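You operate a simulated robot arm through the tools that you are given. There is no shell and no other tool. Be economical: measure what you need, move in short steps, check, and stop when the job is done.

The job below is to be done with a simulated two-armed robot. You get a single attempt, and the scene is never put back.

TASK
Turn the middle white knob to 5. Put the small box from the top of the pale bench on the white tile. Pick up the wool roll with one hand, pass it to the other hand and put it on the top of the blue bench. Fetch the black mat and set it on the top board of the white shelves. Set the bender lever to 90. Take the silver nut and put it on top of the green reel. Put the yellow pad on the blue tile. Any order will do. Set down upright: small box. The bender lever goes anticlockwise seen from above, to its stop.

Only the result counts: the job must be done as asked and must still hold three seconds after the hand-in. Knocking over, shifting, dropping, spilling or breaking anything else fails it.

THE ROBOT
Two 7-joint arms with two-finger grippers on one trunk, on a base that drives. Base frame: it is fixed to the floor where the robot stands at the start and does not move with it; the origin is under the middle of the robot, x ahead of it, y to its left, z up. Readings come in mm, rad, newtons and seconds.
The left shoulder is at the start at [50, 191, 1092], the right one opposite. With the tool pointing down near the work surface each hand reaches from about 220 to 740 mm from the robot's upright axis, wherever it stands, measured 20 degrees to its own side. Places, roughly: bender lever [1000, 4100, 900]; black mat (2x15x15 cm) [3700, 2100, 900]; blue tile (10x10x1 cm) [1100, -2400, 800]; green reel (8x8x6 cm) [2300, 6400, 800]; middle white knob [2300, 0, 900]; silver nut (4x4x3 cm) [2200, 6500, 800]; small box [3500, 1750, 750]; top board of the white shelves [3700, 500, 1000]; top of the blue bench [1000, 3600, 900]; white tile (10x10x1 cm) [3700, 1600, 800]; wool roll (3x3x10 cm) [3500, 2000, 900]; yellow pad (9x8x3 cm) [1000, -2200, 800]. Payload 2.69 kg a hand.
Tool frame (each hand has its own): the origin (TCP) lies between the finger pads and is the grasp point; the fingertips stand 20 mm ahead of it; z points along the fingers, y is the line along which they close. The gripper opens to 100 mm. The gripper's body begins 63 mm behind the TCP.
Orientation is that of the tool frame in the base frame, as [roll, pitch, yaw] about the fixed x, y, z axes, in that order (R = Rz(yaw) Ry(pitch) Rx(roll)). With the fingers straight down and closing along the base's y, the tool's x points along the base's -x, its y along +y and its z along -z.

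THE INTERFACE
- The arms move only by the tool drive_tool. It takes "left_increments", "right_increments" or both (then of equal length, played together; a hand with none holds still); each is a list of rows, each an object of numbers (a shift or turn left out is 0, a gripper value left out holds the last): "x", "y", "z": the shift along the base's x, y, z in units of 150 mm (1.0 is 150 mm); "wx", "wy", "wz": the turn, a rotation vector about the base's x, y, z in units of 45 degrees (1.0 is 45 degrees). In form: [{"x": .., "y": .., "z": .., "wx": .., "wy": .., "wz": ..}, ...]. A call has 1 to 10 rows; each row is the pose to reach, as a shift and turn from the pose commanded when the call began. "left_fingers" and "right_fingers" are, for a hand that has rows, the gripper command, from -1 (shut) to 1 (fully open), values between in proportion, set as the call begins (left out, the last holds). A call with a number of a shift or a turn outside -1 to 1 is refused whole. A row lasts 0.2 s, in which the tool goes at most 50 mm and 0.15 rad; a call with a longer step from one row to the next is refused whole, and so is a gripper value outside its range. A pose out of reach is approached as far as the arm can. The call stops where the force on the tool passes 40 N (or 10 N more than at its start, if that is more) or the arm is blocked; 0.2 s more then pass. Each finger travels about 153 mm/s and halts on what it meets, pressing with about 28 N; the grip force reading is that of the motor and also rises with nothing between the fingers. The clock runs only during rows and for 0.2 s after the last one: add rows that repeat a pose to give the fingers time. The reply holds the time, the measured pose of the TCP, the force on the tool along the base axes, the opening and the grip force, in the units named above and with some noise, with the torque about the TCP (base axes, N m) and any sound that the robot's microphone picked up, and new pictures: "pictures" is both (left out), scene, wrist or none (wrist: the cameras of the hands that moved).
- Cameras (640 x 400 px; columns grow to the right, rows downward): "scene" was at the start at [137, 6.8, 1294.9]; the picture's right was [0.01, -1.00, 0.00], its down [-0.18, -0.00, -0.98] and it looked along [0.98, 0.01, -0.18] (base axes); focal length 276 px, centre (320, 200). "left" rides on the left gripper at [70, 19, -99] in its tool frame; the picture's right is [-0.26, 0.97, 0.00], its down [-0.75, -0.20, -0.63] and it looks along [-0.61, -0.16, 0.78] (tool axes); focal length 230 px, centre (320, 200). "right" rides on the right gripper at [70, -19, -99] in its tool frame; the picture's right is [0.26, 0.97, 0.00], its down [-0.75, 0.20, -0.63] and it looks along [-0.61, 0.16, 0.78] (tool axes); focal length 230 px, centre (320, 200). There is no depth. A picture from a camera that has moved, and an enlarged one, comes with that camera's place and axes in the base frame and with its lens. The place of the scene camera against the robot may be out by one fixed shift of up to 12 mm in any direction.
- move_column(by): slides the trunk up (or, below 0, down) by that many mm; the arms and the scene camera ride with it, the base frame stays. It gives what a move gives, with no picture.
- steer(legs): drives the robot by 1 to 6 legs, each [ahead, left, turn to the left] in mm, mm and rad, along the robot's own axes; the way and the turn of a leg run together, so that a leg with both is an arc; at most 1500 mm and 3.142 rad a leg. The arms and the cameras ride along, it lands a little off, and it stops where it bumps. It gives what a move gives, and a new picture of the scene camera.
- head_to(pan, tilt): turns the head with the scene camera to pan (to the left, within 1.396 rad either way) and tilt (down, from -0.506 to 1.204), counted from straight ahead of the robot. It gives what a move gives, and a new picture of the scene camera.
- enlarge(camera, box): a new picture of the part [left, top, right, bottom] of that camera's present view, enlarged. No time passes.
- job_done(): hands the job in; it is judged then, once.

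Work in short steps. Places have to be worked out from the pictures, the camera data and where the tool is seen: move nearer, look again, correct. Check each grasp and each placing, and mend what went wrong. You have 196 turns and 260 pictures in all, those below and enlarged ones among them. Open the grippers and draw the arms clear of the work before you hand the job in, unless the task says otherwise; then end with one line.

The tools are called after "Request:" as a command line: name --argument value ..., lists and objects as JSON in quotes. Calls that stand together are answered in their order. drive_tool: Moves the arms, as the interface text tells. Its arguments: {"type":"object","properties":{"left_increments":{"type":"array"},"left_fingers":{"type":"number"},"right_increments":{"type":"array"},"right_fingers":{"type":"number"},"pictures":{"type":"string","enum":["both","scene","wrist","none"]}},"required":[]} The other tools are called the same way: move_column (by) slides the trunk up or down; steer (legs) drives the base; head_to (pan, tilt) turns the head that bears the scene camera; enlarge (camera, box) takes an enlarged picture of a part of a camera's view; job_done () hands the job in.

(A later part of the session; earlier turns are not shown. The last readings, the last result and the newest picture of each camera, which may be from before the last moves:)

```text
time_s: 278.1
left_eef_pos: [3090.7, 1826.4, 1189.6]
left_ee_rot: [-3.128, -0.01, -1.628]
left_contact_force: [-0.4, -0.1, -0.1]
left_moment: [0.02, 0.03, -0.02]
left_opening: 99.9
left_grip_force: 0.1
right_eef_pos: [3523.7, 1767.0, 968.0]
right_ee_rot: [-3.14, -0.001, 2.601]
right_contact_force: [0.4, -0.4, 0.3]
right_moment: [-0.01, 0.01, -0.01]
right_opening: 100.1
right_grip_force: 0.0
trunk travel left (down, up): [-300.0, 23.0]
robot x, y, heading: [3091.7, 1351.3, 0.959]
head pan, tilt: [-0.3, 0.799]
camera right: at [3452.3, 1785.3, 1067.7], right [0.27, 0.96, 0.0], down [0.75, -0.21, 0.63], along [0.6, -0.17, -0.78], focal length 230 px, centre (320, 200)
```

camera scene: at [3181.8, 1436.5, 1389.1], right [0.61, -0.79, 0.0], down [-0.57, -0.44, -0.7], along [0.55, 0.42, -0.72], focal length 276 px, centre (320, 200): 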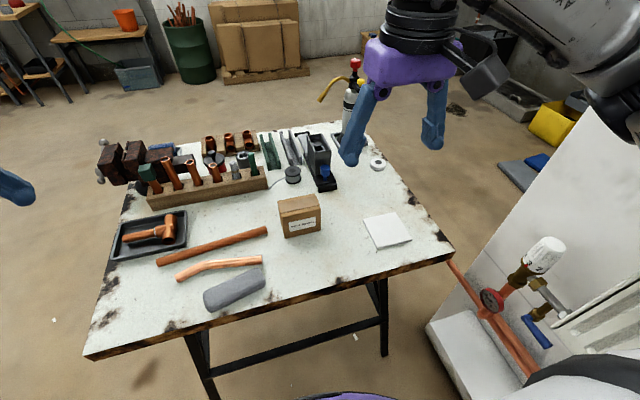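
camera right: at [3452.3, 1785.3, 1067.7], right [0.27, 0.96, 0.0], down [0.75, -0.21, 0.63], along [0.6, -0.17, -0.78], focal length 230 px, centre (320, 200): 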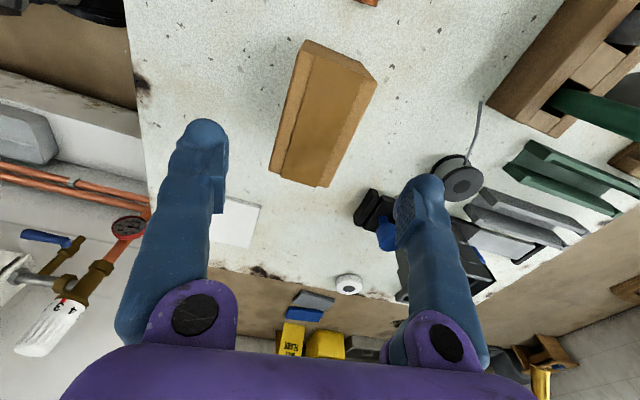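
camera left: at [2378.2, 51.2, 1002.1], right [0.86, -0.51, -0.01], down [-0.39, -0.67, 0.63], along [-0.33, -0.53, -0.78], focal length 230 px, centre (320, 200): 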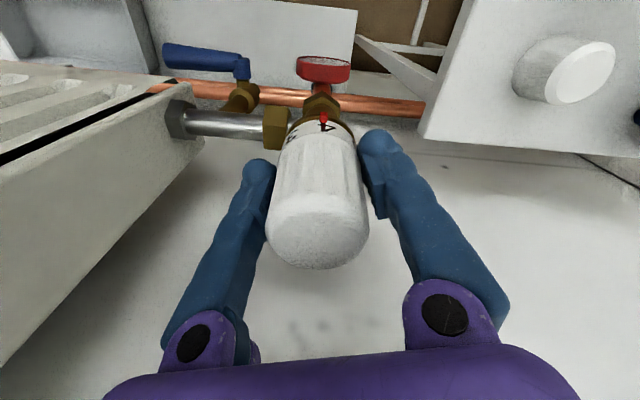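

Good alignment (about 4 mm lateral offset). Shift and descend to z≈850.

Request:
drive_tool --right_increments '[{"x": 0.01, "y": 0.025, "z": -0.25}, {"x": 0.01, "y": 0.025, "z": -0.5}, {"x": 0.01, "y": 0.025, "z": -0.77}, {"x": 0.01, "y": 0.025, "z": -0.77}]' --pictures "wrist"

```text
time_s: 279.1
left_eef_pos: [3090.0, 1827.7, 1187.6]
left_ee_rot: [-3.128, -0.009, -1.629]
left_contact_force: [-0.4, -0.3, 0.7]
left_moment: [-0.01, -0.02, -0.02]
left_opening: 100.1
left_grip_force: 0.0
right_eef_pos: [3523.9, 1769.4, 852.6]
right_ee_rot: [-3.141, -0.002, 2.602]
right_contact_force: [-0.3, 0.7, 0.5]
right_moment: [0.02, -0.03, 0.0]
right_opening: 100.0
right_grip_force: 0.0
trunk travel left (down, up): [-300.0, 23.0]
robot x, y, heading: [3090.9, 1346.9, 0.955]
head pan, tilt: [-0.3, 0.799]
camera right: at [3454.1, 1788.3, 951.8], right [0.28, 0.96, 0.0], down [0.75, -0.21, 0.63], along [0.6, -0.17, -0.78], focal length 230 px, centre (320, 200)
```

right: 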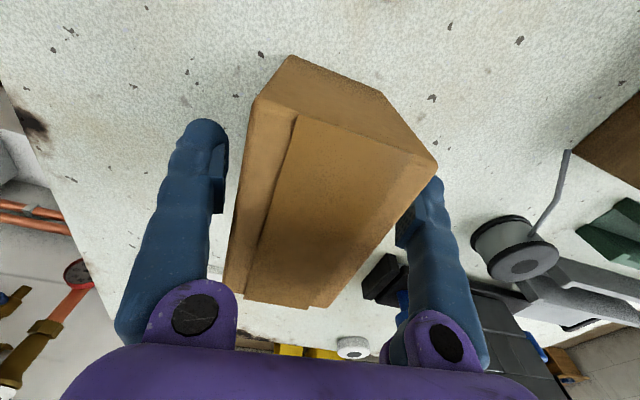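

Fingers straddle the box; close.

Request:
drive_tool --right_increments '[{"z": -0.05}, {"z": -0.05}, {"z": -0.05}, {"z": -0.05}]' --right_fingers -1 --pictures "none"

Request:
drive_tool --right_increments '[{"z": 0.2}, {"z": 0.5}, {"z": 0.7}]' --pictures "both"

```text
time_s: 280.1
left_eef_pos: [3090.2, 1826.0, 1189.2]
left_ee_rot: [-3.127, -0.005, -1.629]
left_contact_force: [0.4, -0.4, -0.4]
left_moment: [-0.01, -0.02, -0.02]
left_opening: 100.1
left_grip_force: 0.2
right_eef_pos: [3524.4, 1770.3, 849.4]
right_ee_rot: [3.136, -0.004, 2.6]
right_contact_force: [2.7, 2.1, 30.2]
right_moment: [-0.25, 0.17, -0.68]
right_opening: 61.7
right_grip_force: 28.3
trunk travel left (down, up): [-300.0, 23.0]
robot x, y, heading: [3092.0, 1350.2, 0.955]
head pan, tilt: [-0.3, 0.799]
```

```text
time_s: 280.9
left_eef_pos: [3091.4, 1827.7, 1188.3]
left_ee_rot: [-3.129, -0.008, -1.627]
left_contact_force: [-0.3, -0.3, -0.3]
left_moment: [-0.05, 0.01, 0.01]
left_opening: 99.8
left_grip_force: 0.0
right_eef_pos: [3522.7, 1770.2, 950.1]
right_ee_rot: [-3.139, -0.002, 2.602]
right_contact_force: [0.0, -0.5, -3.0]
right_moment: [0.0, 0.01, 0.03]
right_opening: 61.5
right_grip_force: 28.1
trunk travel left (down, up): [-300.0, 23.0]
robot x, y, heading: [3093.1, 1349.4, 0.952]
head pan, tilt: [-0.3, 0.799]
camera scene: at [3182.2, 1436.6, 1388.9], right [0.61, -0.79, 0.0], down [-0.57, -0.44, -0.7], along [0.55, 0.42, -0.72], focal length 276 px, centre (320, 200)
camera right: at [3453.4, 1789.3, 1049.4], right [0.28, 0.96, 0.0], down [0.75, -0.21, 0.63], along [0.6, -0.17, -0.78], focal length 230 px, centre (320, 200)
```

scene: 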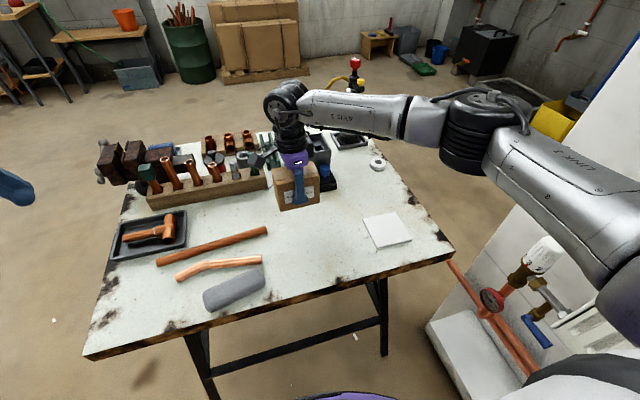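
right: 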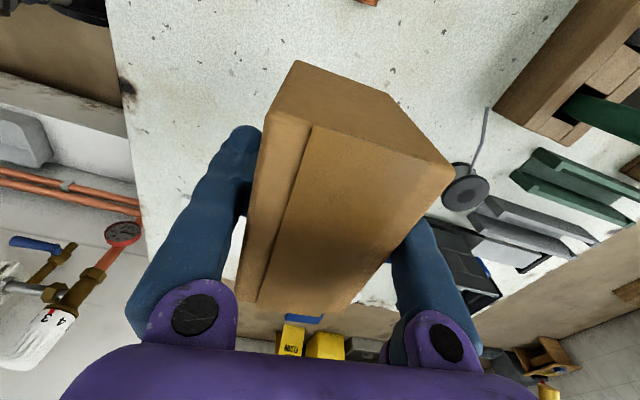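

Box gripped (61.5 mm) and lifted; bench top ≈ z 824. Tile centre ≈ (3627,1580). Carry the box over it.

Request:
drive_tool --right_increments '[{"x": 0.15, "y": -0.27}, {"x": 0.3, "y": -0.54}, {"x": 0.45, "y": -0.8}, {"x": 0.6, "y": -1.0}, {"x": 0.6, "y": -1.0}]' --pictures "both"

```text
time_s: 282.1
left_eef_pos: [3092.0, 1828.1, 1187.4]
left_ee_rot: [-3.129, -0.008, -1.627]
left_contact_force: [1.0, 0.3, 0.3]
left_moment: [0.01, 0.0, 0.0]
left_opening: 99.8
left_grip_force: 0.0
right_eef_pos: [3615.2, 1620.8, 949.6]
right_ee_rot: [-3.14, -0.001, 2.602]
right_contact_force: [0.2, 0.3, -3.9]
right_moment: [0.0, 0.01, 0.01]
right_opening: 61.0
right_grip_force: 28.1
trunk travel left (down, up): [-300.0, 23.0]
robot x, y, heading: [3093.4, 1349.1, 0.956]
head pan, tilt: [-0.3, 0.799]
camera scene: at [3181.9, 1437.2, 1389.0], right [0.61, -0.79, 0.0], down [-0.57, -0.44, -0.7], along [0.55, 0.42, -0.72], focal length 276 px, centre (320, 200)
camera right: at [3544.1, 1640.0, 1049.1], right [0.27, 0.96, 0.0], down [0.75, -0.21, 0.63], along [0.6, -0.17, -0.78], focal length 230 px, centre (320, 200)
```

scene: 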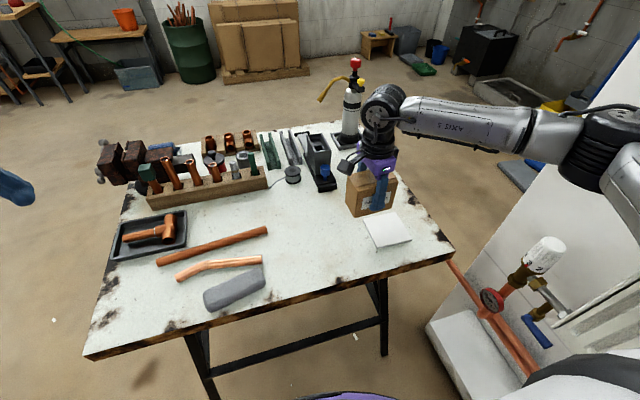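
right: 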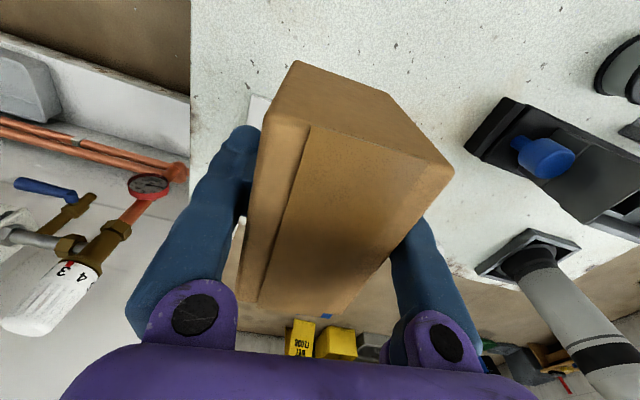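

Move over the tile and lower to ~12 mm above it, then check.

Request:
drive_tool --right_increments '[{"x": 0.08, "y": -0.27}, {"x": 0.08, "y": -0.27, "z": -0.25}, {"x": 0.08, "y": -0.27, "z": -0.5}, {"x": 0.08, "y": -0.27, "z": -0.5}]' --pictures "wrist"

Request:
enlarge --camera "scene" --box '[330, 150, 450, 260]'

```text
time_s: 283.1
left_eef_pos: [3090.6, 1827.6, 1187.6]
left_ee_rot: [-3.13, -0.008, -1.628]
left_contact_force: [0.3, 0.7, 0.2]
left_moment: [0.0, 0.0, -0.01]
left_opening: 100.1
left_grip_force: 0.0
right_eef_pos: [3626.1, 1579.6, 875.8]
right_ee_rot: [-3.141, -0.001, 2.603]
right_contact_force: [0.1, -0.2, -3.2]
right_moment: [0.01, 0.03, -0.01]
right_opening: 60.8
right_grip_force: 28.3
trunk travel left (down, up): [-300.0, 23.0]
robot x, y, heading: [3093.4, 1343.4, 0.951]
head pan, tilt: [-0.3, 0.799]
camera right: at [3556.4, 1598.1, 975.2], right [0.28, 0.96, 0.0], down [0.75, -0.21, 0.63], along [0.6, -0.17, -0.78], focal length 230 px, centre (320, 200)
```

right: 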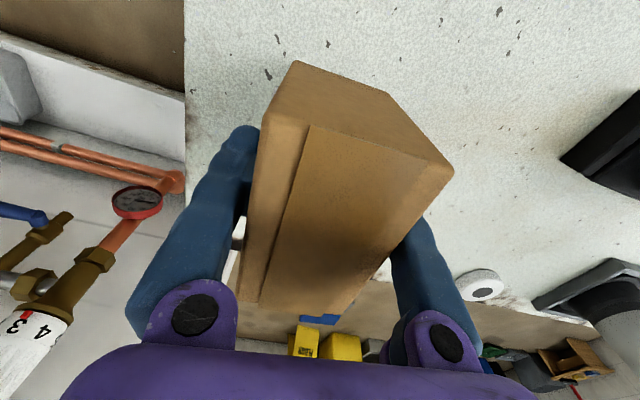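

```text
3.64 times, centred on (390, 205) of scene
camera zoom: at [3182.0, 1436.8, 1389.0], right [0.61, -0.79, 0.0], down [-0.57, -0.44, -0.7], along [0.55, 0.42, -0.72], focal length 1004 px, centre (66, 182)
```

zoom: 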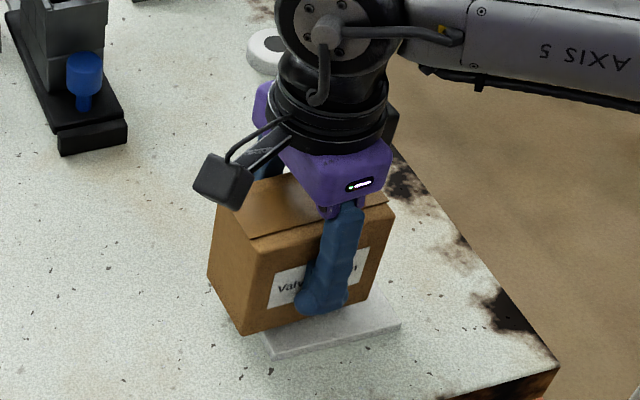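

Box needs to go ~19 mm to the right along the tile and ~18 mm back. Adjust and check again.

Request:
drive_tool --right_increments '[{"x": 0.17, "y": 0.032}, {"x": 0.17, "y": 0.032, "z": -0.03}, {"x": 0.17, "y": 0.032, "z": -0.05}]' --pictures "none"

Request:
enlarge --camera "scene" --box '[340, 170, 440, 260]'

```text
time_s: 283.9
left_eef_pos: [3090.8, 1828.5, 1187.8]
left_ee_rot: [-3.129, -0.009, -1.628]
left_contact_force: [-0.4, -1.0, 0.1]
left_moment: [-0.01, 0.01, 0.03]
left_opening: 100.3
left_grip_force: 0.1
right_eef_pos: [3652.3, 1584.4, 867.8]
right_ee_rot: [-3.14, -0.001, 2.602]
right_contact_force: [0.7, 0.1, -2.3]
right_moment: [0.01, -0.01, 0.02]
right_opening: 60.6
right_grip_force: 28.3
trunk travel left (down, up): [-300.0, 23.0]
robot x, y, heading: [3088.2, 1350.7, 0.955]
head pan, tilt: [-0.3, 0.799]
```

```text
4.44 times, centred on (390, 215) of scene
camera zoom: at [3182.5, 1436.7, 1389.0], right [0.61, -0.79, 0.0], down [-0.57, -0.44, -0.7], along [0.55, 0.42, -0.72], focal length 1228 px, centre (9, 133)
```

zoom: 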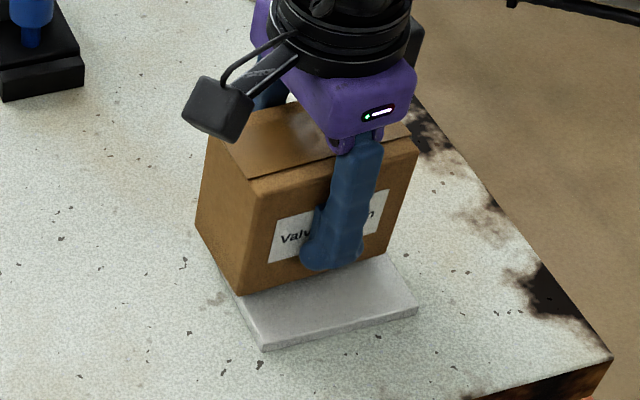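

Very close; shift ~8 mm toward me and lower to contact.

Request:
drive_tool --right_increments '[{"x": -0.017, "y": -0.052}, {"x": -0.017, "y": -0.052, "z": -0.03}, {"x": -0.017, "y": -0.052, "z": -0.06}, {"x": -0.017, "y": -0.052, "z": -0.065}]' --pictures "none"

Request:
enlarge --camera "scene" --box '[340, 170, 440, 260]'

```text
time_s: 284.9
left_eef_pos: [3091.1, 1827.6, 1187.8]
left_ee_rot: [-3.127, -0.008, -1.629]
left_contact_force: [0.1, 0.2, 0.4]
left_moment: [0.01, -0.02, 0.0]
left_opening: 100.1
left_grip_force: 0.1
right_eef_pos: [3648.9, 1576.1, 859.0]
right_ee_rot: [3.141, -0.004, 2.602]
right_contact_force: [-0.7, -0.7, 3.0]
right_moment: [0.06, -0.11, -0.06]
right_opening: 60.3
right_grip_force: 27.4
trunk travel left (down, up): [-300.0, 23.0]
robot x, y, heading: [3089.2, 1350.7, 0.952]
head pan, tilt: [-0.3, 0.799]
```

```text
4.44 times, centred on (390, 215) of scene
camera zoom: at [3181.6, 1436.3, 1389.2], right [0.61, -0.79, 0.0], down [-0.57, -0.44, -0.7], along [0.55, 0.42, -0.72], focal length 1228 px, centre (9, 133)
```

zoom: 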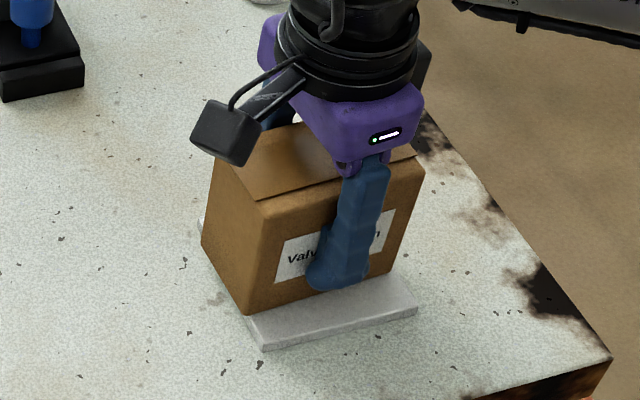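

Box rests on the tile, centred. Open and lift off.

Request:
drive_tool --right_increments '[{"z": -0.005}, {"z": 0}, {"z": 0}]' --right_fingers 0.8 --pictures "none"

Request:
drive_tool --right_increments '[{"z": 0.15}, {"z": 0.4}, {"z": 0.7}, {"z": 1.0}]' --pictures "none"

Request:
enlarge --camera "scene" --box '[340, 150, 460, 260]'

```text
time_s: 285.7
left_eef_pos: [3091.5, 1827.4, 1188.7]
left_ee_rot: [-3.129, -0.009, -1.628]
left_contact_force: [0.0, 0.0, 0.0]
left_moment: [0.04, 0.02, -0.02]
left_opening: 100.0
left_grip_force: 0.1
right_eef_pos: [3648.2, 1577.0, 858.3]
right_ee_rot: [-3.138, -0.002, 2.602]
right_contact_force: [0.1, -0.1, -0.4]
right_moment: [0.03, -0.01, 0.0]
right_opening: 90.0
right_grip_force: 0.1
trunk travel left (down, up): [-300.0, 23.0]
robot x, y, heading: [3090.9, 1352.5, 0.951]
head pan, tilt: [-0.3, 0.799]
```

```text
time_s: 286.7
left_eef_pos: [3091.0, 1827.3, 1187.1]
left_ee_rot: [-3.126, -0.008, -1.629]
left_contact_force: [0.0, 0.5, -0.4]
left_moment: [-0.01, 0.01, 0.0]
left_opening: 100.0
left_grip_force: 0.0
right_eef_pos: [3649.3, 1576.9, 1009.8]
right_ee_rot: [-3.138, -0.001, 2.602]
right_contact_force: [0.5, -0.9, 0.1]
right_moment: [-0.02, -0.02, 0.03]
right_opening: 90.1
right_grip_force: 0.1
trunk travel left (down, up): [-300.0, 23.0]
robot x, y, heading: [3093.9, 1348.7, 0.951]
head pan, tilt: [-0.3, 0.799]
```

```text
3.64 times, centred on (400, 205) of scene
camera zoom: at [3181.5, 1436.5, 1389.0], right [0.61, -0.79, 0.0], down [-0.57, -0.44, -0.7], along [0.55, 0.42, -0.72], focal length 1004 px, centre (29, 182)
```

zoom: 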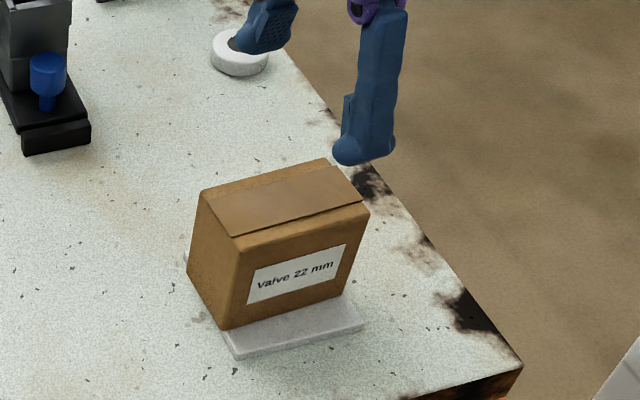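

Box stands upright on the tile. Raise, unwind and retract the right hand.

Request:
drive_tool --right_increments '[{"z": 0.3}, {"z": 0.6}, {"z": 0.9, "wz": 0.15}, {"z": 1.0, "wz": 0.3, "x": -0.1, "y": -0.15}, {"z": 1.0, "wz": 0.45, "x": -0.2, "y": -0.3}, {"z": 1.0, "wz": 0.6, "x": -0.3, "y": -0.45}, {"z": 1.0, "wz": 0.75, "x": -0.4, "y": -0.6}, {"z": 1.0, "wz": 0.9, "x": -0.5, "y": -0.7}, {"z": 1.0, "wz": 1.0, "x": -0.6, "y": -0.8}]' --right_fingers 1 --pictures "none"

Request:
drive_tool --right_increments '[{"wz": 0.17}, {"wz": 0.34}, {"wz": 0.51}, {"wz": 0.68}, {"wz": 0.85}, {"wz": 0.9}]' --pictures "none"

```text
time_s: 288.7
left_eef_pos: [3089.3, 1827.6, 1188.6]
left_ee_rot: [-3.128, -0.007, -1.627]
left_contact_force: [0.7, -0.5, -0.1]
left_moment: [0.02, 0.02, 0.0]
left_opening: 100.2
left_grip_force: 0.0
right_eef_pos: [3558.4, 1457.1, 1158.6]
right_ee_rot: [-3.139, -0.003, -2.893]
right_contact_force: [-0.8, -0.6, 0.4]
right_moment: [0.0, -0.02, 0.02]
right_opening: 100.1
right_grip_force: 0.0
trunk travel left (down, up): [-300.0, 23.0]
robot x, y, heading: [3088.7, 1347.4, 0.95]
head pan, tilt: [-0.3, 0.799]
```

```text
time_s: 290.1
left_eef_pos: [3090.9, 1826.8, 1187.5]
left_ee_rot: [-3.13, -0.008, -1.628]
left_contact_force: [0.1, -1.2, -0.5]
left_moment: [0.0, 0.0, -0.01]
left_opening: 100.0
left_grip_force: 0.1
right_eef_pos: [3558.8, 1457.7, 1160.1]
right_ee_rot: [3.141, 0.001, -2.186]
right_contact_force: [-0.4, 0.1, 0.0]
right_moment: [-0.01, 0.02, -0.02]
right_opening: 100.1
right_grip_force: 0.0
trunk travel left (down, up): [-300.0, 23.0]
robot x, y, heading: [3090.5, 1351.4, 0.96]
head pan, tilt: [-0.3, 0.799]
```

Drive around behind the bench to its right side for the wool roll.

Request:
steer --legs '[[-300, 0, 0], [0, 850, 0], [950, 0, 0], [930, 0, 0], [0, 0, 3.14], [0, 960, 0]]'

Request:
head_to --pan 0.0 --tilt 0.7

```text
time_s: 298.9
left_eef_pos: [2265.9, 2049.1, 1191.8]
left_ee_rot: [-3.138, -0.004, -1.643]
left_contact_force: [0.9, -0.8, 0.3]
left_moment: [-0.02, 0.04, -0.02]
left_opening: 100.0
left_grip_force: 0.0
right_eef_pos: [2727.2, 1676.0, 1156.5]
right_ee_rot: [3.132, 0.001, -2.199]
right_contact_force: [-0.4, -0.3, -0.5]
right_moment: [-0.02, 0.02, 0.02]
right_opening: 100.0
right_grip_force: 0.1
trunk travel left (down, up): [-300.0, 23.0]
robot x, y, heading: [2253.2, 1582.0, 0.947]
head pan, tilt: [-0.3, 0.799]
stopped in leg 2: the robot was blocked; the commanded pose is now the measured one
camera scene: at [2351.7, 1657.8, 1389.9], right [0.6, -0.8, -0.01], down [-0.58, -0.42, -0.7], along [0.55, 0.42, -0.72], focal length 276 px, centre (320, 200)
```

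scene: 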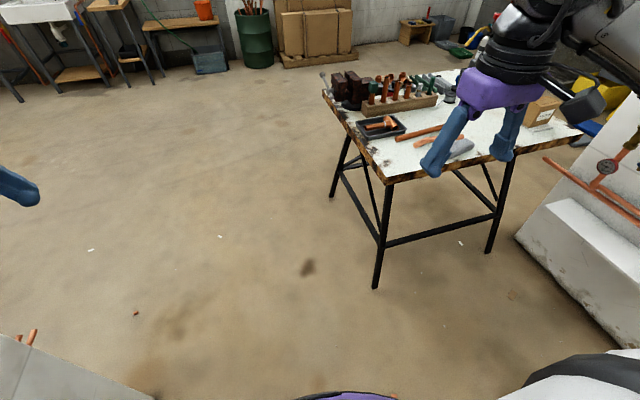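

```text
time_s: 299.7
left_eef_pos: [2265.4, 2050.3, 1191.9]
left_ee_rot: [-3.141, -0.005, -1.641]
left_contact_force: [0.6, -0.6, -0.4]
left_moment: [0.01, 0.02, 0.04]
left_opening: 99.8
left_grip_force: 0.0
right_eef_pos: [2727.6, 1678.2, 1156.8]
right_ee_rot: [3.132, 0.001, -2.198]
right_contact_force: [0.6, 0.7, 0.7]
right_moment: [0.01, -0.01, 0.01]
right_opening: 100.0
right_grip_force: 0.0
trunk travel left (down, up): [-300.0, 23.0]
robot x, y, heading: [2251.5, 1585.8, 0.941]
head pan, tilt: [0.0, 0.7]
camera scene: at [2338.1, 1678.5, 1397.6], right [0.81, -0.59, -0.01], down [-0.38, -0.51, -0.77], along [0.44, 0.63, -0.64], focal length 276 px, centre (320, 200)
```

scene: 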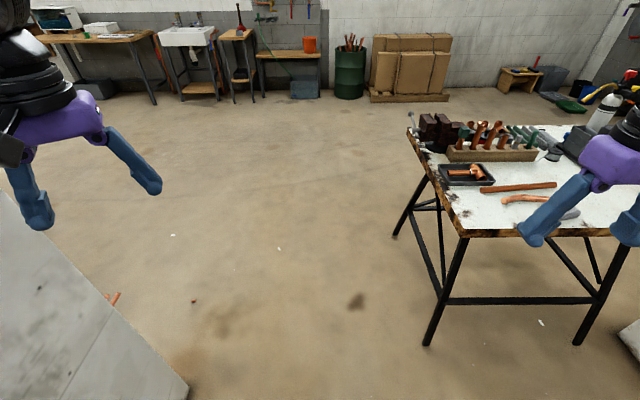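

Slight left-side contact; shift right a bit and continue ahead, then turn round.

Request:
steer --legs '[[0, -60, 0], [950, 0, 0], [940, 0, 0], [0, 0, 3.14], [0, 900, 0]]'

```text
time_s: 325.2
left_eef_pos: [4145.2, 2113.9, 1186.3]
left_ee_rot: [-3.131, -0.014, 1.539]
left_contact_force: [-0.5, -0.5, -0.4]
left_moment: [0.0, -0.01, -0.01]
left_opening: 100.0
left_grip_force: 0.1
right_eef_pos: [3668.1, 2467.9, 1158.9]
right_ee_rot: [-3.141, -0.001, 0.985]
right_contact_force: [0.3, 0.1, -0.7]
right_moment: [0.01, 0.0, 0.03]
right_opening: 100.2
right_grip_force: 0.1
trunk travel left (down, up): [-300.0, 23.0]
robot x, y, heading: [4134.2, 2592.2, -2.154]
head pan, tilt: [0.0, 0.7]
camera scene: at [4068.0, 2492.7, 1397.3], right [-0.83, 0.55, 0.0], down [0.36, 0.54, -0.76], along [-0.42, -0.64, -0.64], focal length 276 px, centre (320, 200)
```

scene: 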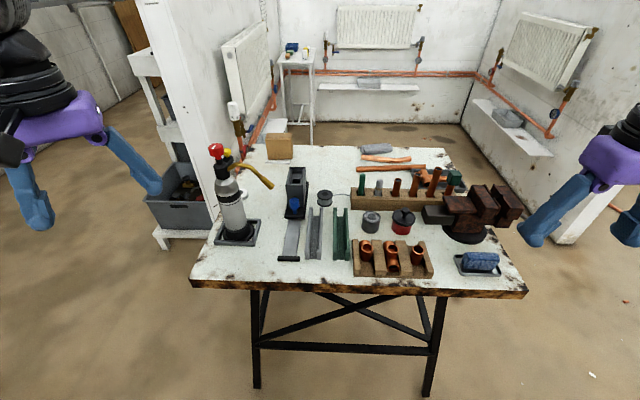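

Move a bit closer and square up.

Request:
steer --legs '[[0, 0, -0.045], [130, 0, 0]]'

Request:
enlarge --camera "scene" --box '[300, 160, 500, 300]'

```text
time_s: 326.9
left_eef_pos: [4048.1, 2009.7, 1187.5]
left_ee_rot: [-3.132, -0.017, 1.492]
left_contact_force: [0.8, 0.2, 0.0]
left_moment: [0.04, -0.02, 0.0]
left_opening: 99.6
left_grip_force: 0.1
right_eef_pos: [3587.2, 2384.9, 1158.0]
right_ee_rot: [-3.139, -0.005, 0.939]
right_contact_force: [0.0, 0.1, 0.5]
right_moment: [0.02, -0.04, 0.05]
right_opening: 100.1
right_grip_force: 0.0
trunk travel left (down, up): [-300.0, 23.0]
robot x, y, heading: [4055.9, 2487.9, -2.202]
head pan, tilt: [0.0, 0.7]
camera scene: at [3987.0, 2391.4, 1397.2], right [-0.81, 0.59, 0.0], down [0.38, 0.52, -0.76], along [-0.45, -0.62, -0.64], focal length 276 px, centre (320, 200)
```

scene: 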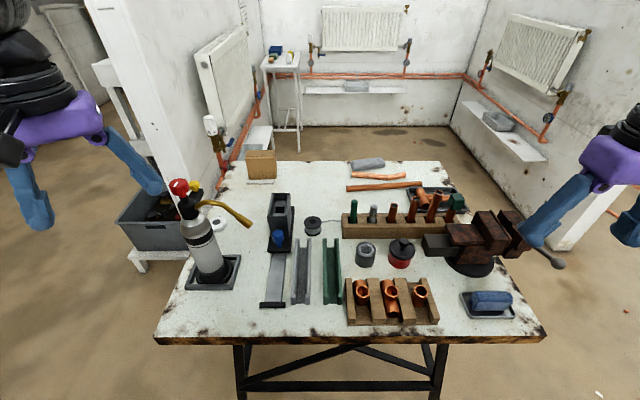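

```text
2.86 times, centred on (400, 230) of scene
camera zoom: at [3987.0, 2391.4, 1397.2], right [-0.81, 0.59, 0.0], down [0.38, 0.52, -0.76], along [-0.45, -0.62, -0.64], focal length 789 px, centre (91, 114)
```

zoom: 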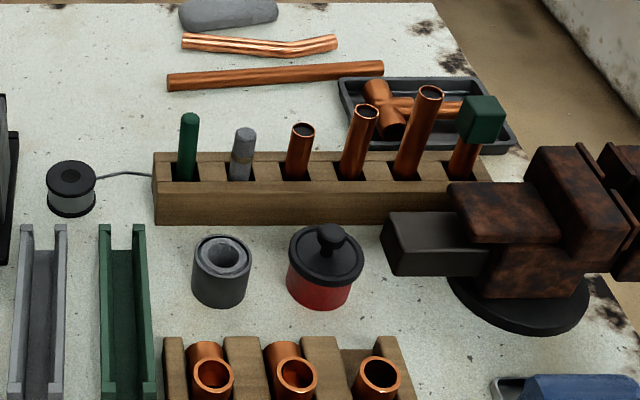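

Wool roll is the gray one in the second slot. Bring the right hand toward it.

Request:
drive_tool --right_increments '[{"x": -0.05, "y": -0.3}, {"x": -0.1, "y": -0.6}, {"x": -0.15, "y": -0.9}, {"x": -0.15, "y": -1.0}]' --right_fingers 1 --pictures "none"

Request:
drive_tool --right_increments '[{"x": -0.05, "y": -0.3}, {"x": -0.1, "y": -0.6}, {"x": -0.1, "y": -0.9}, {"x": -0.1, "y": -1.0}, {"x": -0.1, "y": -1.0}]' --pictures "wrist"

```text
time_s: 327.9
left_eef_pos: [4048.5, 2009.8, 1186.4]
left_ee_rot: [-3.132, -0.015, 1.495]
left_contact_force: [0.8, 0.4, -0.2]
left_moment: [0.05, 0.01, 0.01]
left_opening: 100.2
left_grip_force: 0.1
right_eef_pos: [3564.9, 2235.9, 1158.3]
right_ee_rot: [-3.14, -0.001, 0.94]
right_contact_force: [0.2, -0.3, -0.3]
right_moment: [0.03, -0.02, 0.04]
right_opening: 100.3
right_grip_force: 0.1
trunk travel left (down, up): [-300.0, 23.0]
robot x, y, heading: [4057.4, 2484.7, -2.202]
head pan, tilt: [0.0, 0.7]
```

```text
time_s: 329.1
left_eef_pos: [4048.6, 2010.7, 1186.4]
left_ee_rot: [-3.13, -0.015, 1.494]
left_contact_force: [0.3, -0.4, 0.5]
left_moment: [0.03, -0.03, -0.02]
left_opening: 100.0
left_grip_force: 0.1
right_eef_pos: [3549.7, 2085.8, 1158.5]
right_ee_rot: [-3.139, -0.003, 0.938]
right_contact_force: [-0.3, -0.3, 0.6]
right_moment: [0.01, -0.01, 0.03]
right_opening: 100.0
right_grip_force: 0.0
trunk travel left (down, up): [-300.0, 23.0]
robot x, y, heading: [4054.8, 2487.8, -2.202]
head pan, tilt: [0.0, 0.7]
camera right: at [3574.6, 2151.5, 1258.1], right [0.93, -0.36, 0.0], down [-0.28, -0.73, 0.63], along [-0.23, -0.58, -0.78], focal length 230 px, centre (320, 200)
```

right: 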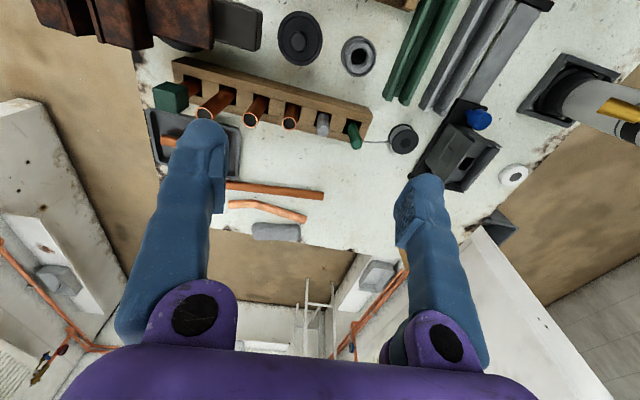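

Gray roll at ≈(3526,2022). I turn the hand ~-90° so the fingers close front-to-back, clear of the neighbours.

Request:
drive_tool --right_increments '[{"wz": -0.17, "y": -0.1}, {"wz": -0.34, "x": -0.05, "y": -0.2}, {"wz": -0.51, "x": -0.1, "y": -0.3}, {"wz": -0.68, "x": -0.16, "y": -0.43}, {"wz": -0.85, "x": -0.16, "y": -0.43}, {"wz": -1.0, "x": -0.16, "y": -0.43}]' --right_fingers 0.4 --pictures "none"

Request:
drive_tool --right_increments '[{"wz": -0.17, "z": -0.2}, {"wz": -0.34, "z": -0.4}, {"wz": -0.51, "z": -0.6}, {"wz": -0.68, "z": -0.8}, {"wz": -0.85, "z": -0.9}, {"wz": -0.99, "z": -0.9}]' --pictures "wrist"

```text
time_s: 330.4
left_eef_pos: [4050.4, 2010.0, 1186.1]
left_ee_rot: [-3.129, -0.015, 1.496]
left_contact_force: [0.9, -0.4, 0.0]
left_moment: [0.01, 0.01, -0.02]
left_opening: 99.9
left_grip_force: 0.1
right_eef_pos: [3530.5, 2029.1, 1159.5]
right_ee_rot: [-3.139, 0.002, 0.153]
right_contact_force: [0.1, 0.7, -1.3]
right_moment: [0.01, 0.04, -0.01]
right_opening: 70.0
right_grip_force: 0.0
right hand out of reach, approached as far as the arm can: row 4, 5, 6
trunk travel left (down, up): [-300.0, 23.0]
robot x, y, heading: [4057.8, 2486.1, -2.202]
head pan, tilt: [0.0, 0.7]
```

```text
time_s: 331.9
left_eef_pos: [4049.3, 2010.5, 1186.0]
left_ee_rot: [-3.132, -0.013, 1.493]
left_contact_force: [-0.2, 0.1, 0.1]
left_moment: [-0.03, 0.02, -0.02]
left_opening: 100.3
left_grip_force: 0.2
right_eef_pos: [3522.9, 2020.6, 1026.8]
right_ee_rot: [-3.137, -0.003, -0.567]
right_contact_force: [0.2, -0.2, -0.2]
right_moment: [0.0, -0.01, -0.03]
right_opening: 69.8
right_grip_force: 0.0
right hand out of reach, approached as far as the arm can: row 1, 2, 3, 4, 5, 6
trunk travel left (down, up): [-300.0, 23.0]
robot x, y, heading: [4056.2, 2487.6, -2.206]
head pan, tilt: [0.0, 0.7]
camera right: at [3591.1, 1997.6, 1126.4], right [-0.3, -0.95, 0.0], down [-0.74, 0.23, 0.63], along [-0.6, 0.19, -0.78], focal length 230 px, centre (320, 200)
```

right: 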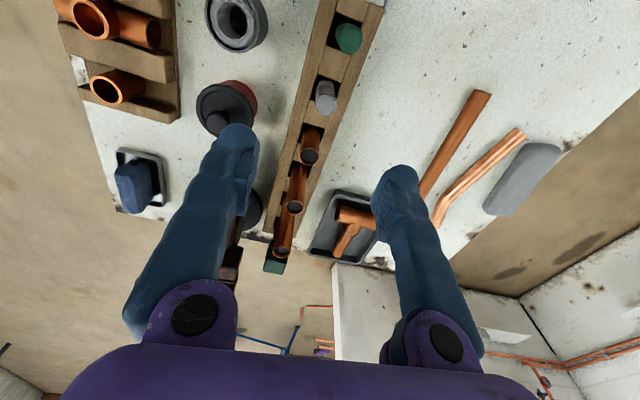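

Roll at ≈(3536,2012). Adjust, then use the trunk to descend (helps the reach).

Request:
move_column --by -70

Request:
drive_tool --right_increments '[{"x": 0.04, "y": -0.03}, {"x": 0.09, "y": -0.057}, {"x": 0.09, "y": -0.057}]' --pictures "wrist"

```text
time_s: 332.9
left_eef_pos: [4048.8, 2010.3, 1116.1]
left_ee_rot: [-3.132, -0.015, 1.493]
left_contact_force: [0.1, 0.7, 0.2]
left_moment: [0.01, -0.03, -0.03]
left_opening: 99.5
left_grip_force: 0.0
right_eef_pos: [3524.8, 2021.2, 957.2]
right_ee_rot: [-3.137, -0.001, -0.566]
right_contact_force: [-0.2, 0.7, 0.4]
right_moment: [0.03, -0.04, 0.0]
right_opening: 70.2
right_grip_force: 0.0
trunk travel left (down, up): [-230.0, 93.0]
robot x, y, heading: [4058.3, 2482.3, -2.208]
head pan, tilt: [0.0, 0.7]
```

```text
time_s: 333.7
left_eef_pos: [4047.9, 2010.4, 1116.0]
left_ee_rot: [-3.132, -0.013, 1.495]
left_contact_force: [0.4, 0.4, 0.0]
left_moment: [0.02, -0.01, -0.02]
left_opening: 100.3
left_grip_force: 0.1
right_eef_pos: [3537.1, 2012.2, 957.9]
right_ee_rot: [-3.139, -0.002, -0.566]
right_contact_force: [-0.3, 0.3, 0.2]
right_moment: [0.01, -0.04, -0.01]
right_opening: 70.2
right_grip_force: 0.1
trunk travel left (down, up): [-230.0, 93.0]
robot x, y, heading: [4059.5, 2486.1, -2.202]
head pan, tilt: [0.0, 0.7]
camera right: at [3604.9, 1990.6, 1056.9], right [-0.3, -0.95, 0.0], down [-0.74, 0.23, 0.63], along [-0.6, 0.19, -0.78], focal length 230 px, centre (320, 200)
```

right: 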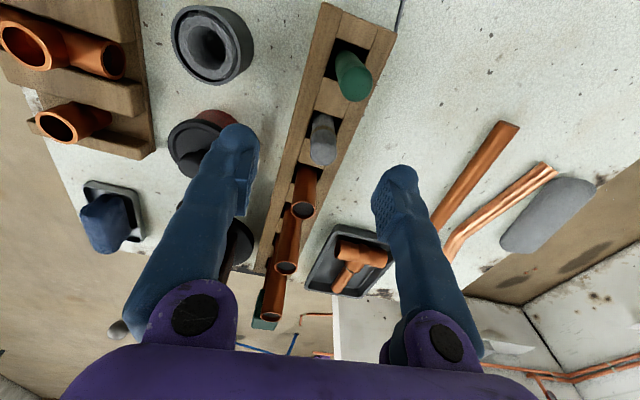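

Aligned. Descend to z≈897 and close on the roll.

Request:
drive_tool --right_increments '[{"z": -0.2, "x": 0.0, "y": -0.01}, {"z": -0.4, "y": -0.01}, {"z": -0.4, "y": -0.01}]' --pictures "wrist"

```text
time_s: 334.5
left_eef_pos: [4047.2, 2010.7, 1116.0]
left_ee_rot: [-3.132, -0.014, 1.493]
left_contact_force: [0.4, 0.8, -0.1]
left_moment: [0.01, 0.0, -0.02]
left_opening: 100.1
left_grip_force: 0.0
right_eef_pos: [3540.0, 2016.1, 896.5]
right_ee_rot: [-3.139, -0.001, -0.565]
right_contact_force: [-0.3, 0.0, 0.2]
right_moment: [-0.03, -0.03, 0.0]
right_opening: 70.0
right_grip_force: 0.0
right hand out of reach, approached as far as the arm can: row 1, 2, 3
trunk travel left (down, up): [-230.0, 93.0]
robot x, y, heading: [4054.2, 2486.7, -2.204]
head pan, tilt: [0.0, 0.7]
camera right: at [3607.2, 1994.1, 996.6], right [-0.3, -0.95, 0.0], down [-0.74, 0.23, 0.63], along [-0.6, 0.19, -0.78], focal length 230 px, centre (320, 200)
```

right: 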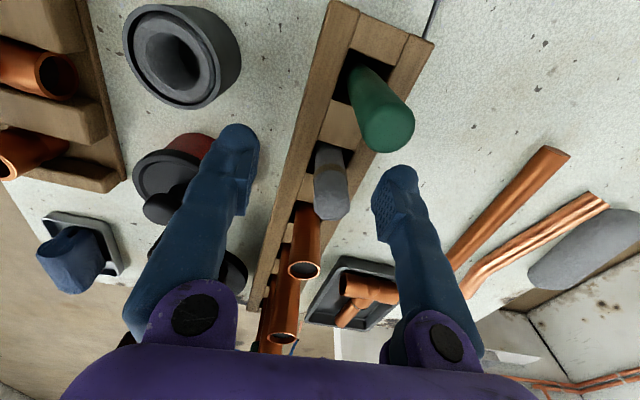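

Roll is between the fingers; close.

Request:
drive_tool --right_increments '[{"z": -0.03, "y": -0.02}, {"z": -0.03, "y": -0.02}, {"z": -0.03, "y": -0.02}, {"z": -0.03, "y": -0.02}]' --right_fingers -1 --pictures "wrist"

```text
time_s: 335.5
left_eef_pos: [4048.8, 2009.9, 1116.4]
left_ee_rot: [-3.131, -0.013, 1.494]
left_contact_force: [0.0, 1.3, 0.1]
left_moment: [0.0, -0.04, 0.03]
left_opening: 99.9
left_grip_force: 0.1
right_eef_pos: [3541.2, 2017.6, 894.5]
right_ee_rot: [-3.14, -0.002, -0.566]
right_contact_force: [-2.7, -2.8, 9.5]
right_moment: [-0.08, 0.22, 0.05]
right_opening: 18.9
right_grip_force: 28.0
right hand out of reach, approached as far as the arm can: row 1, 2
trunk travel left (down, up): [-230.0, 93.0]
robot x, y, heading: [4057.8, 2487.0, -2.206]
head pan, tilt: [0.0, 0.7]
camera right: at [3608.4, 1994.3, 993.4], right [-0.3, -0.95, 0.0], down [-0.74, 0.23, 0.63], along [-0.6, 0.19, -0.78], focal length 230 px, centre (320, 200)
```

right: 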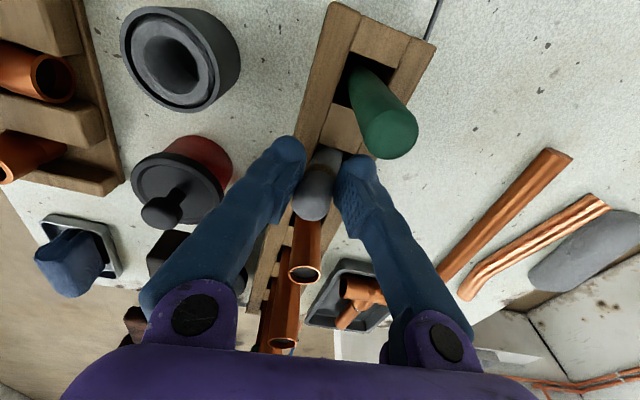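

Gripped (19 mm at its waist). Lift straight up.

Request:
drive_tool --right_increments '[{"z": 0.15}, {"z": 0.4}, {"z": 0.7}, {"z": 0.95}, {"z": 0.95}]' --pictures "both"

```text
time_s: 336.7
left_eef_pos: [4048.9, 2009.4, 1117.2]
left_ee_rot: [-3.131, -0.014, 1.494]
left_contact_force: [-0.2, 0.2, -0.1]
left_moment: [-0.02, 0.0, -0.01]
left_opening: 100.0
left_grip_force: 0.1
right_eef_pos: [3540.7, 2015.6, 1036.7]
right_ee_rot: [-3.135, -0.002, -0.565]
right_contact_force: [-0.2, -1.0, 0.4]
right_moment: [0.0, -0.02, -0.03]
right_opening: 18.9
right_grip_force: 28.3
trunk travel left (down, up): [-230.0, 93.0]
robot x, y, heading: [4058.3, 2486.8, -2.204]
head pan, tilt: [0.0, 0.7]
camera scene: at [3987.7, 2391.7, 1327.2], right [-0.81, 0.59, 0.0], down [0.38, 0.52, -0.76], along [-0.45, -0.62, -0.64], focal length 276 px, centre (320, 200)
camera right: at [3607.9, 1992.9, 1134.9], right [-0.3, -0.95, 0.0], down [-0.74, 0.23, 0.63], along [-0.6, 0.19, -0.78], focal length 230 px, centre (320, 200)
```

scene: 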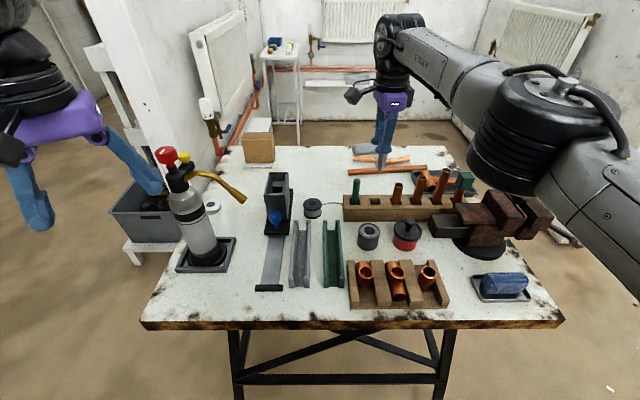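
right: 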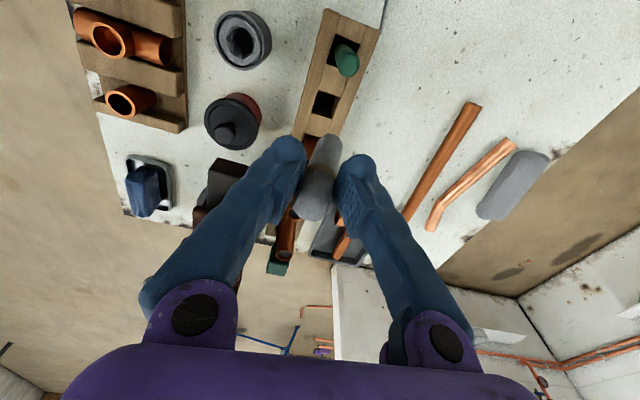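

Roll is out of the rack. Raise, retract and unwind the right hand.

Request:
drive_tool --right_increments '[{"z": 0.3}, {"z": 0.6}, {"z": 0.7, "x": 0.1, "y": 0.15, "wz": 0.15}, {"z": 0.7, "x": 0.2, "y": 0.3, "wz": 0.3}, {"z": 0.7, "x": 0.3, "y": 0.45, "wz": 0.45}, {"z": 0.7, "x": 0.4, "y": 0.6, "wz": 0.6}, {"z": 0.7, "x": 0.5, "y": 0.75, "wz": 0.75}, {"z": 0.7, "x": 0.6, "y": 0.9, "wz": 0.9}, {"z": 0.7, "x": 0.65, "y": 1.0, "wz": 1.0}]' --pictures "none"

Request:
drive_tool --right_increments '[{"x": 0.1, "y": 0.15, "wz": 0.17}, {"x": 0.2, "y": 0.3, "wz": 0.34}, {"x": 0.3, "y": 0.45, "wz": 0.51}, {"x": 0.4, "y": 0.6, "wz": 0.68}, {"x": 0.5, "y": 0.75, "wz": 0.85}, {"x": 0.55, "y": 0.8, "wz": 0.95}]' --pictures "none"

Request:
steer --legs '[[-450, 0, 0]]'

```text
time_s: 338.7
left_eef_pos: [4038.3, 2010.9, 1116.1]
left_ee_rot: [3.141, -0.018, 1.494]
left_contact_force: [-1.6, 0.3, -0.2]
left_moment: [0.01, -0.18, 0.05]
left_opening: 99.7
left_grip_force: 0.1
right_eef_pos: [3646.0, 2010.0, 1182.4]
right_ee_rot: [-3.14, -0.014, 0.216]
right_contact_force: [-3.2, 0.4, -1.2]
right_moment: [-0.02, -0.37, 0.03]
right_opening: 18.3
right_grip_force: 28.0
right hand out of reach, approached as far as the arm can: row 1, 2, 3, 4, 5, 6, 7, 8, 9
trunk travel left (down, up): [-230.0, 93.0]
robot x, y, heading: [4057.3, 2489.5, -2.204]
head pan, tilt: [0.0, 0.7]
```

```text
time_s: 340.1
left_eef_pos: [4046.5, 2010.8, 1116.8]
left_ee_rot: [-3.132, -0.014, 1.494]
left_contact_force: [-1.6, 0.4, 0.2]
left_moment: [0.0, -0.1, 0.0]
left_opening: 100.1
left_grip_force: 0.0
right_eef_pos: [3734.0, 2130.9, 1183.6]
right_ee_rot: [-3.14, -0.003, 0.965]
right_contact_force: [-1.1, 0.3, -0.9]
right_moment: [0.0, -0.09, 0.0]
right_opening: 17.9
right_grip_force: 28.2
right hand out of reach, approached as far as the arm can: row 1, 2, 3
trunk travel left (down, up): [-230.0, 93.0]
robot x, y, heading: [4062.3, 2487.1, -2.201]
head pan, tilt: [0.0, 0.7]
```

```text
time_s: 342.8
left_eef_pos: [4312.7, 2372.6, 1116.7]
left_ee_rot: [-3.131, -0.014, 1.492]
left_contact_force: [-0.1, -0.9, 1.4]
left_moment: [-0.02, 0.02, -0.03]
left_opening: 100.2
left_grip_force: 0.1
right_eef_pos: [4002.8, 2492.9, 1185.1]
right_ee_rot: [-3.138, -0.002, 0.964]
right_contact_force: [0.6, -0.2, -0.7]
right_moment: [-0.01, 0.01, -0.01]
right_opening: 17.5
right_grip_force: 27.8
trunk travel left (down, up): [-230.0, 93.0]
robot x, y, heading: [4323.7, 2849.8, -2.207]
head pan, tilt: [0.0, 0.7]
camera scene: at [4252.5, 2754.4, 1327.3], right [-0.81, 0.59, 0.0], down [0.38, 0.52, -0.77], along [-0.45, -0.62, -0.64], focal length 276 px, centre (320, 200)
```

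scene: 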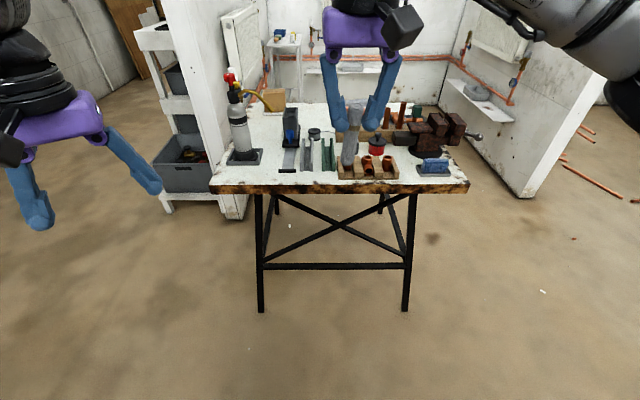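

Now prepare the handover: tilt the right hand so the roll points left, horizontally.

Request:
drive_tool --right_increments '[{"wx": -0.099, "wy": -0.134, "x": -0.09, "y": 0.066}, {"wx": -0.198, "wy": -0.268, "x": -0.18, "y": 0.132}, {"wx": -0.297, "wy": -0.402, "x": -0.27, "y": 0.2}, {"wx": -0.396, "wy": -0.536, "x": -0.36, "y": 0.266}, {"wx": -0.495, "wy": -0.67, "x": -0.45, "y": 0.333}, {"wx": -0.594, "wy": -0.804, "x": -0.54, "y": 0.4}]' --pictures "none"

Request:
drive_tool --right_increments '[{"wx": -0.099, "wy": -0.134}, {"wx": -0.198, "wy": -0.268}, {"wx": -0.297, "wy": -0.402}, {"wx": -0.396, "wy": -0.536}, {"wx": -0.495, "wy": -0.67}, {"wx": -0.594, "wy": -0.804}]' --pictures "scene"

```text
time_s: 344.2
left_eef_pos: [4311.6, 2372.0, 1116.3]
left_ee_rot: [-3.132, -0.013, 1.494]
left_contact_force: [0.6, -0.6, 0.1]
left_moment: [0.01, 0.0, -0.01]
left_opening: 100.0
left_grip_force: 0.1
right_eef_pos: [3919.9, 2553.3, 1183.2]
right_ee_rot: [2.358, 0.02, 0.958]
right_contact_force: [-0.1, -1.1, -0.3]
right_moment: [0.01, 0.0, 0.03]
right_opening: 17.3
right_grip_force: 28.1
trunk travel left (down, up): [-230.0, 93.0]
robot x, y, heading: [4321.7, 2851.6, -2.204]
head pan, tilt: [0.0, 0.7]
```

```text
time_s: 345.6
left_eef_pos: [4313.3, 2372.2, 1116.0]
left_ee_rot: [-3.131, -0.015, 1.493]
left_contact_force: [-0.9, 0.4, 0.4]
left_moment: [-0.01, -0.03, 0.03]
left_opening: 99.7
left_grip_force: 0.0
right_eef_pos: [3920.8, 2552.1, 1185.5]
right_ee_rot: [1.573, 0.031, 0.936]
right_contact_force: [0.0, 0.7, -0.5]
right_moment: [0.03, 0.01, -0.02]
right_opening: 17.4
right_grip_force: 28.1
trunk travel left (down, up): [-230.0, 93.0]
robot x, y, heading: [4323.3, 2844.4, -2.209]
head pan, tilt: [0.0, 0.7]
camera scene: at [4252.2, 2753.9, 1327.3], right [-0.81, 0.59, 0.0], down [0.38, 0.52, -0.76], along [-0.45, -0.62, -0.64], focal length 276 px, centre (320, 200)
```

scene: 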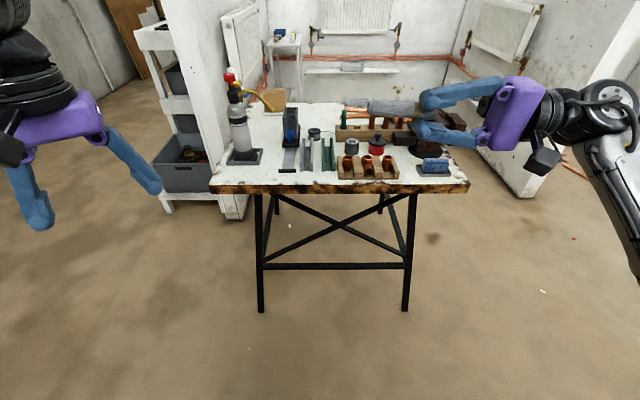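

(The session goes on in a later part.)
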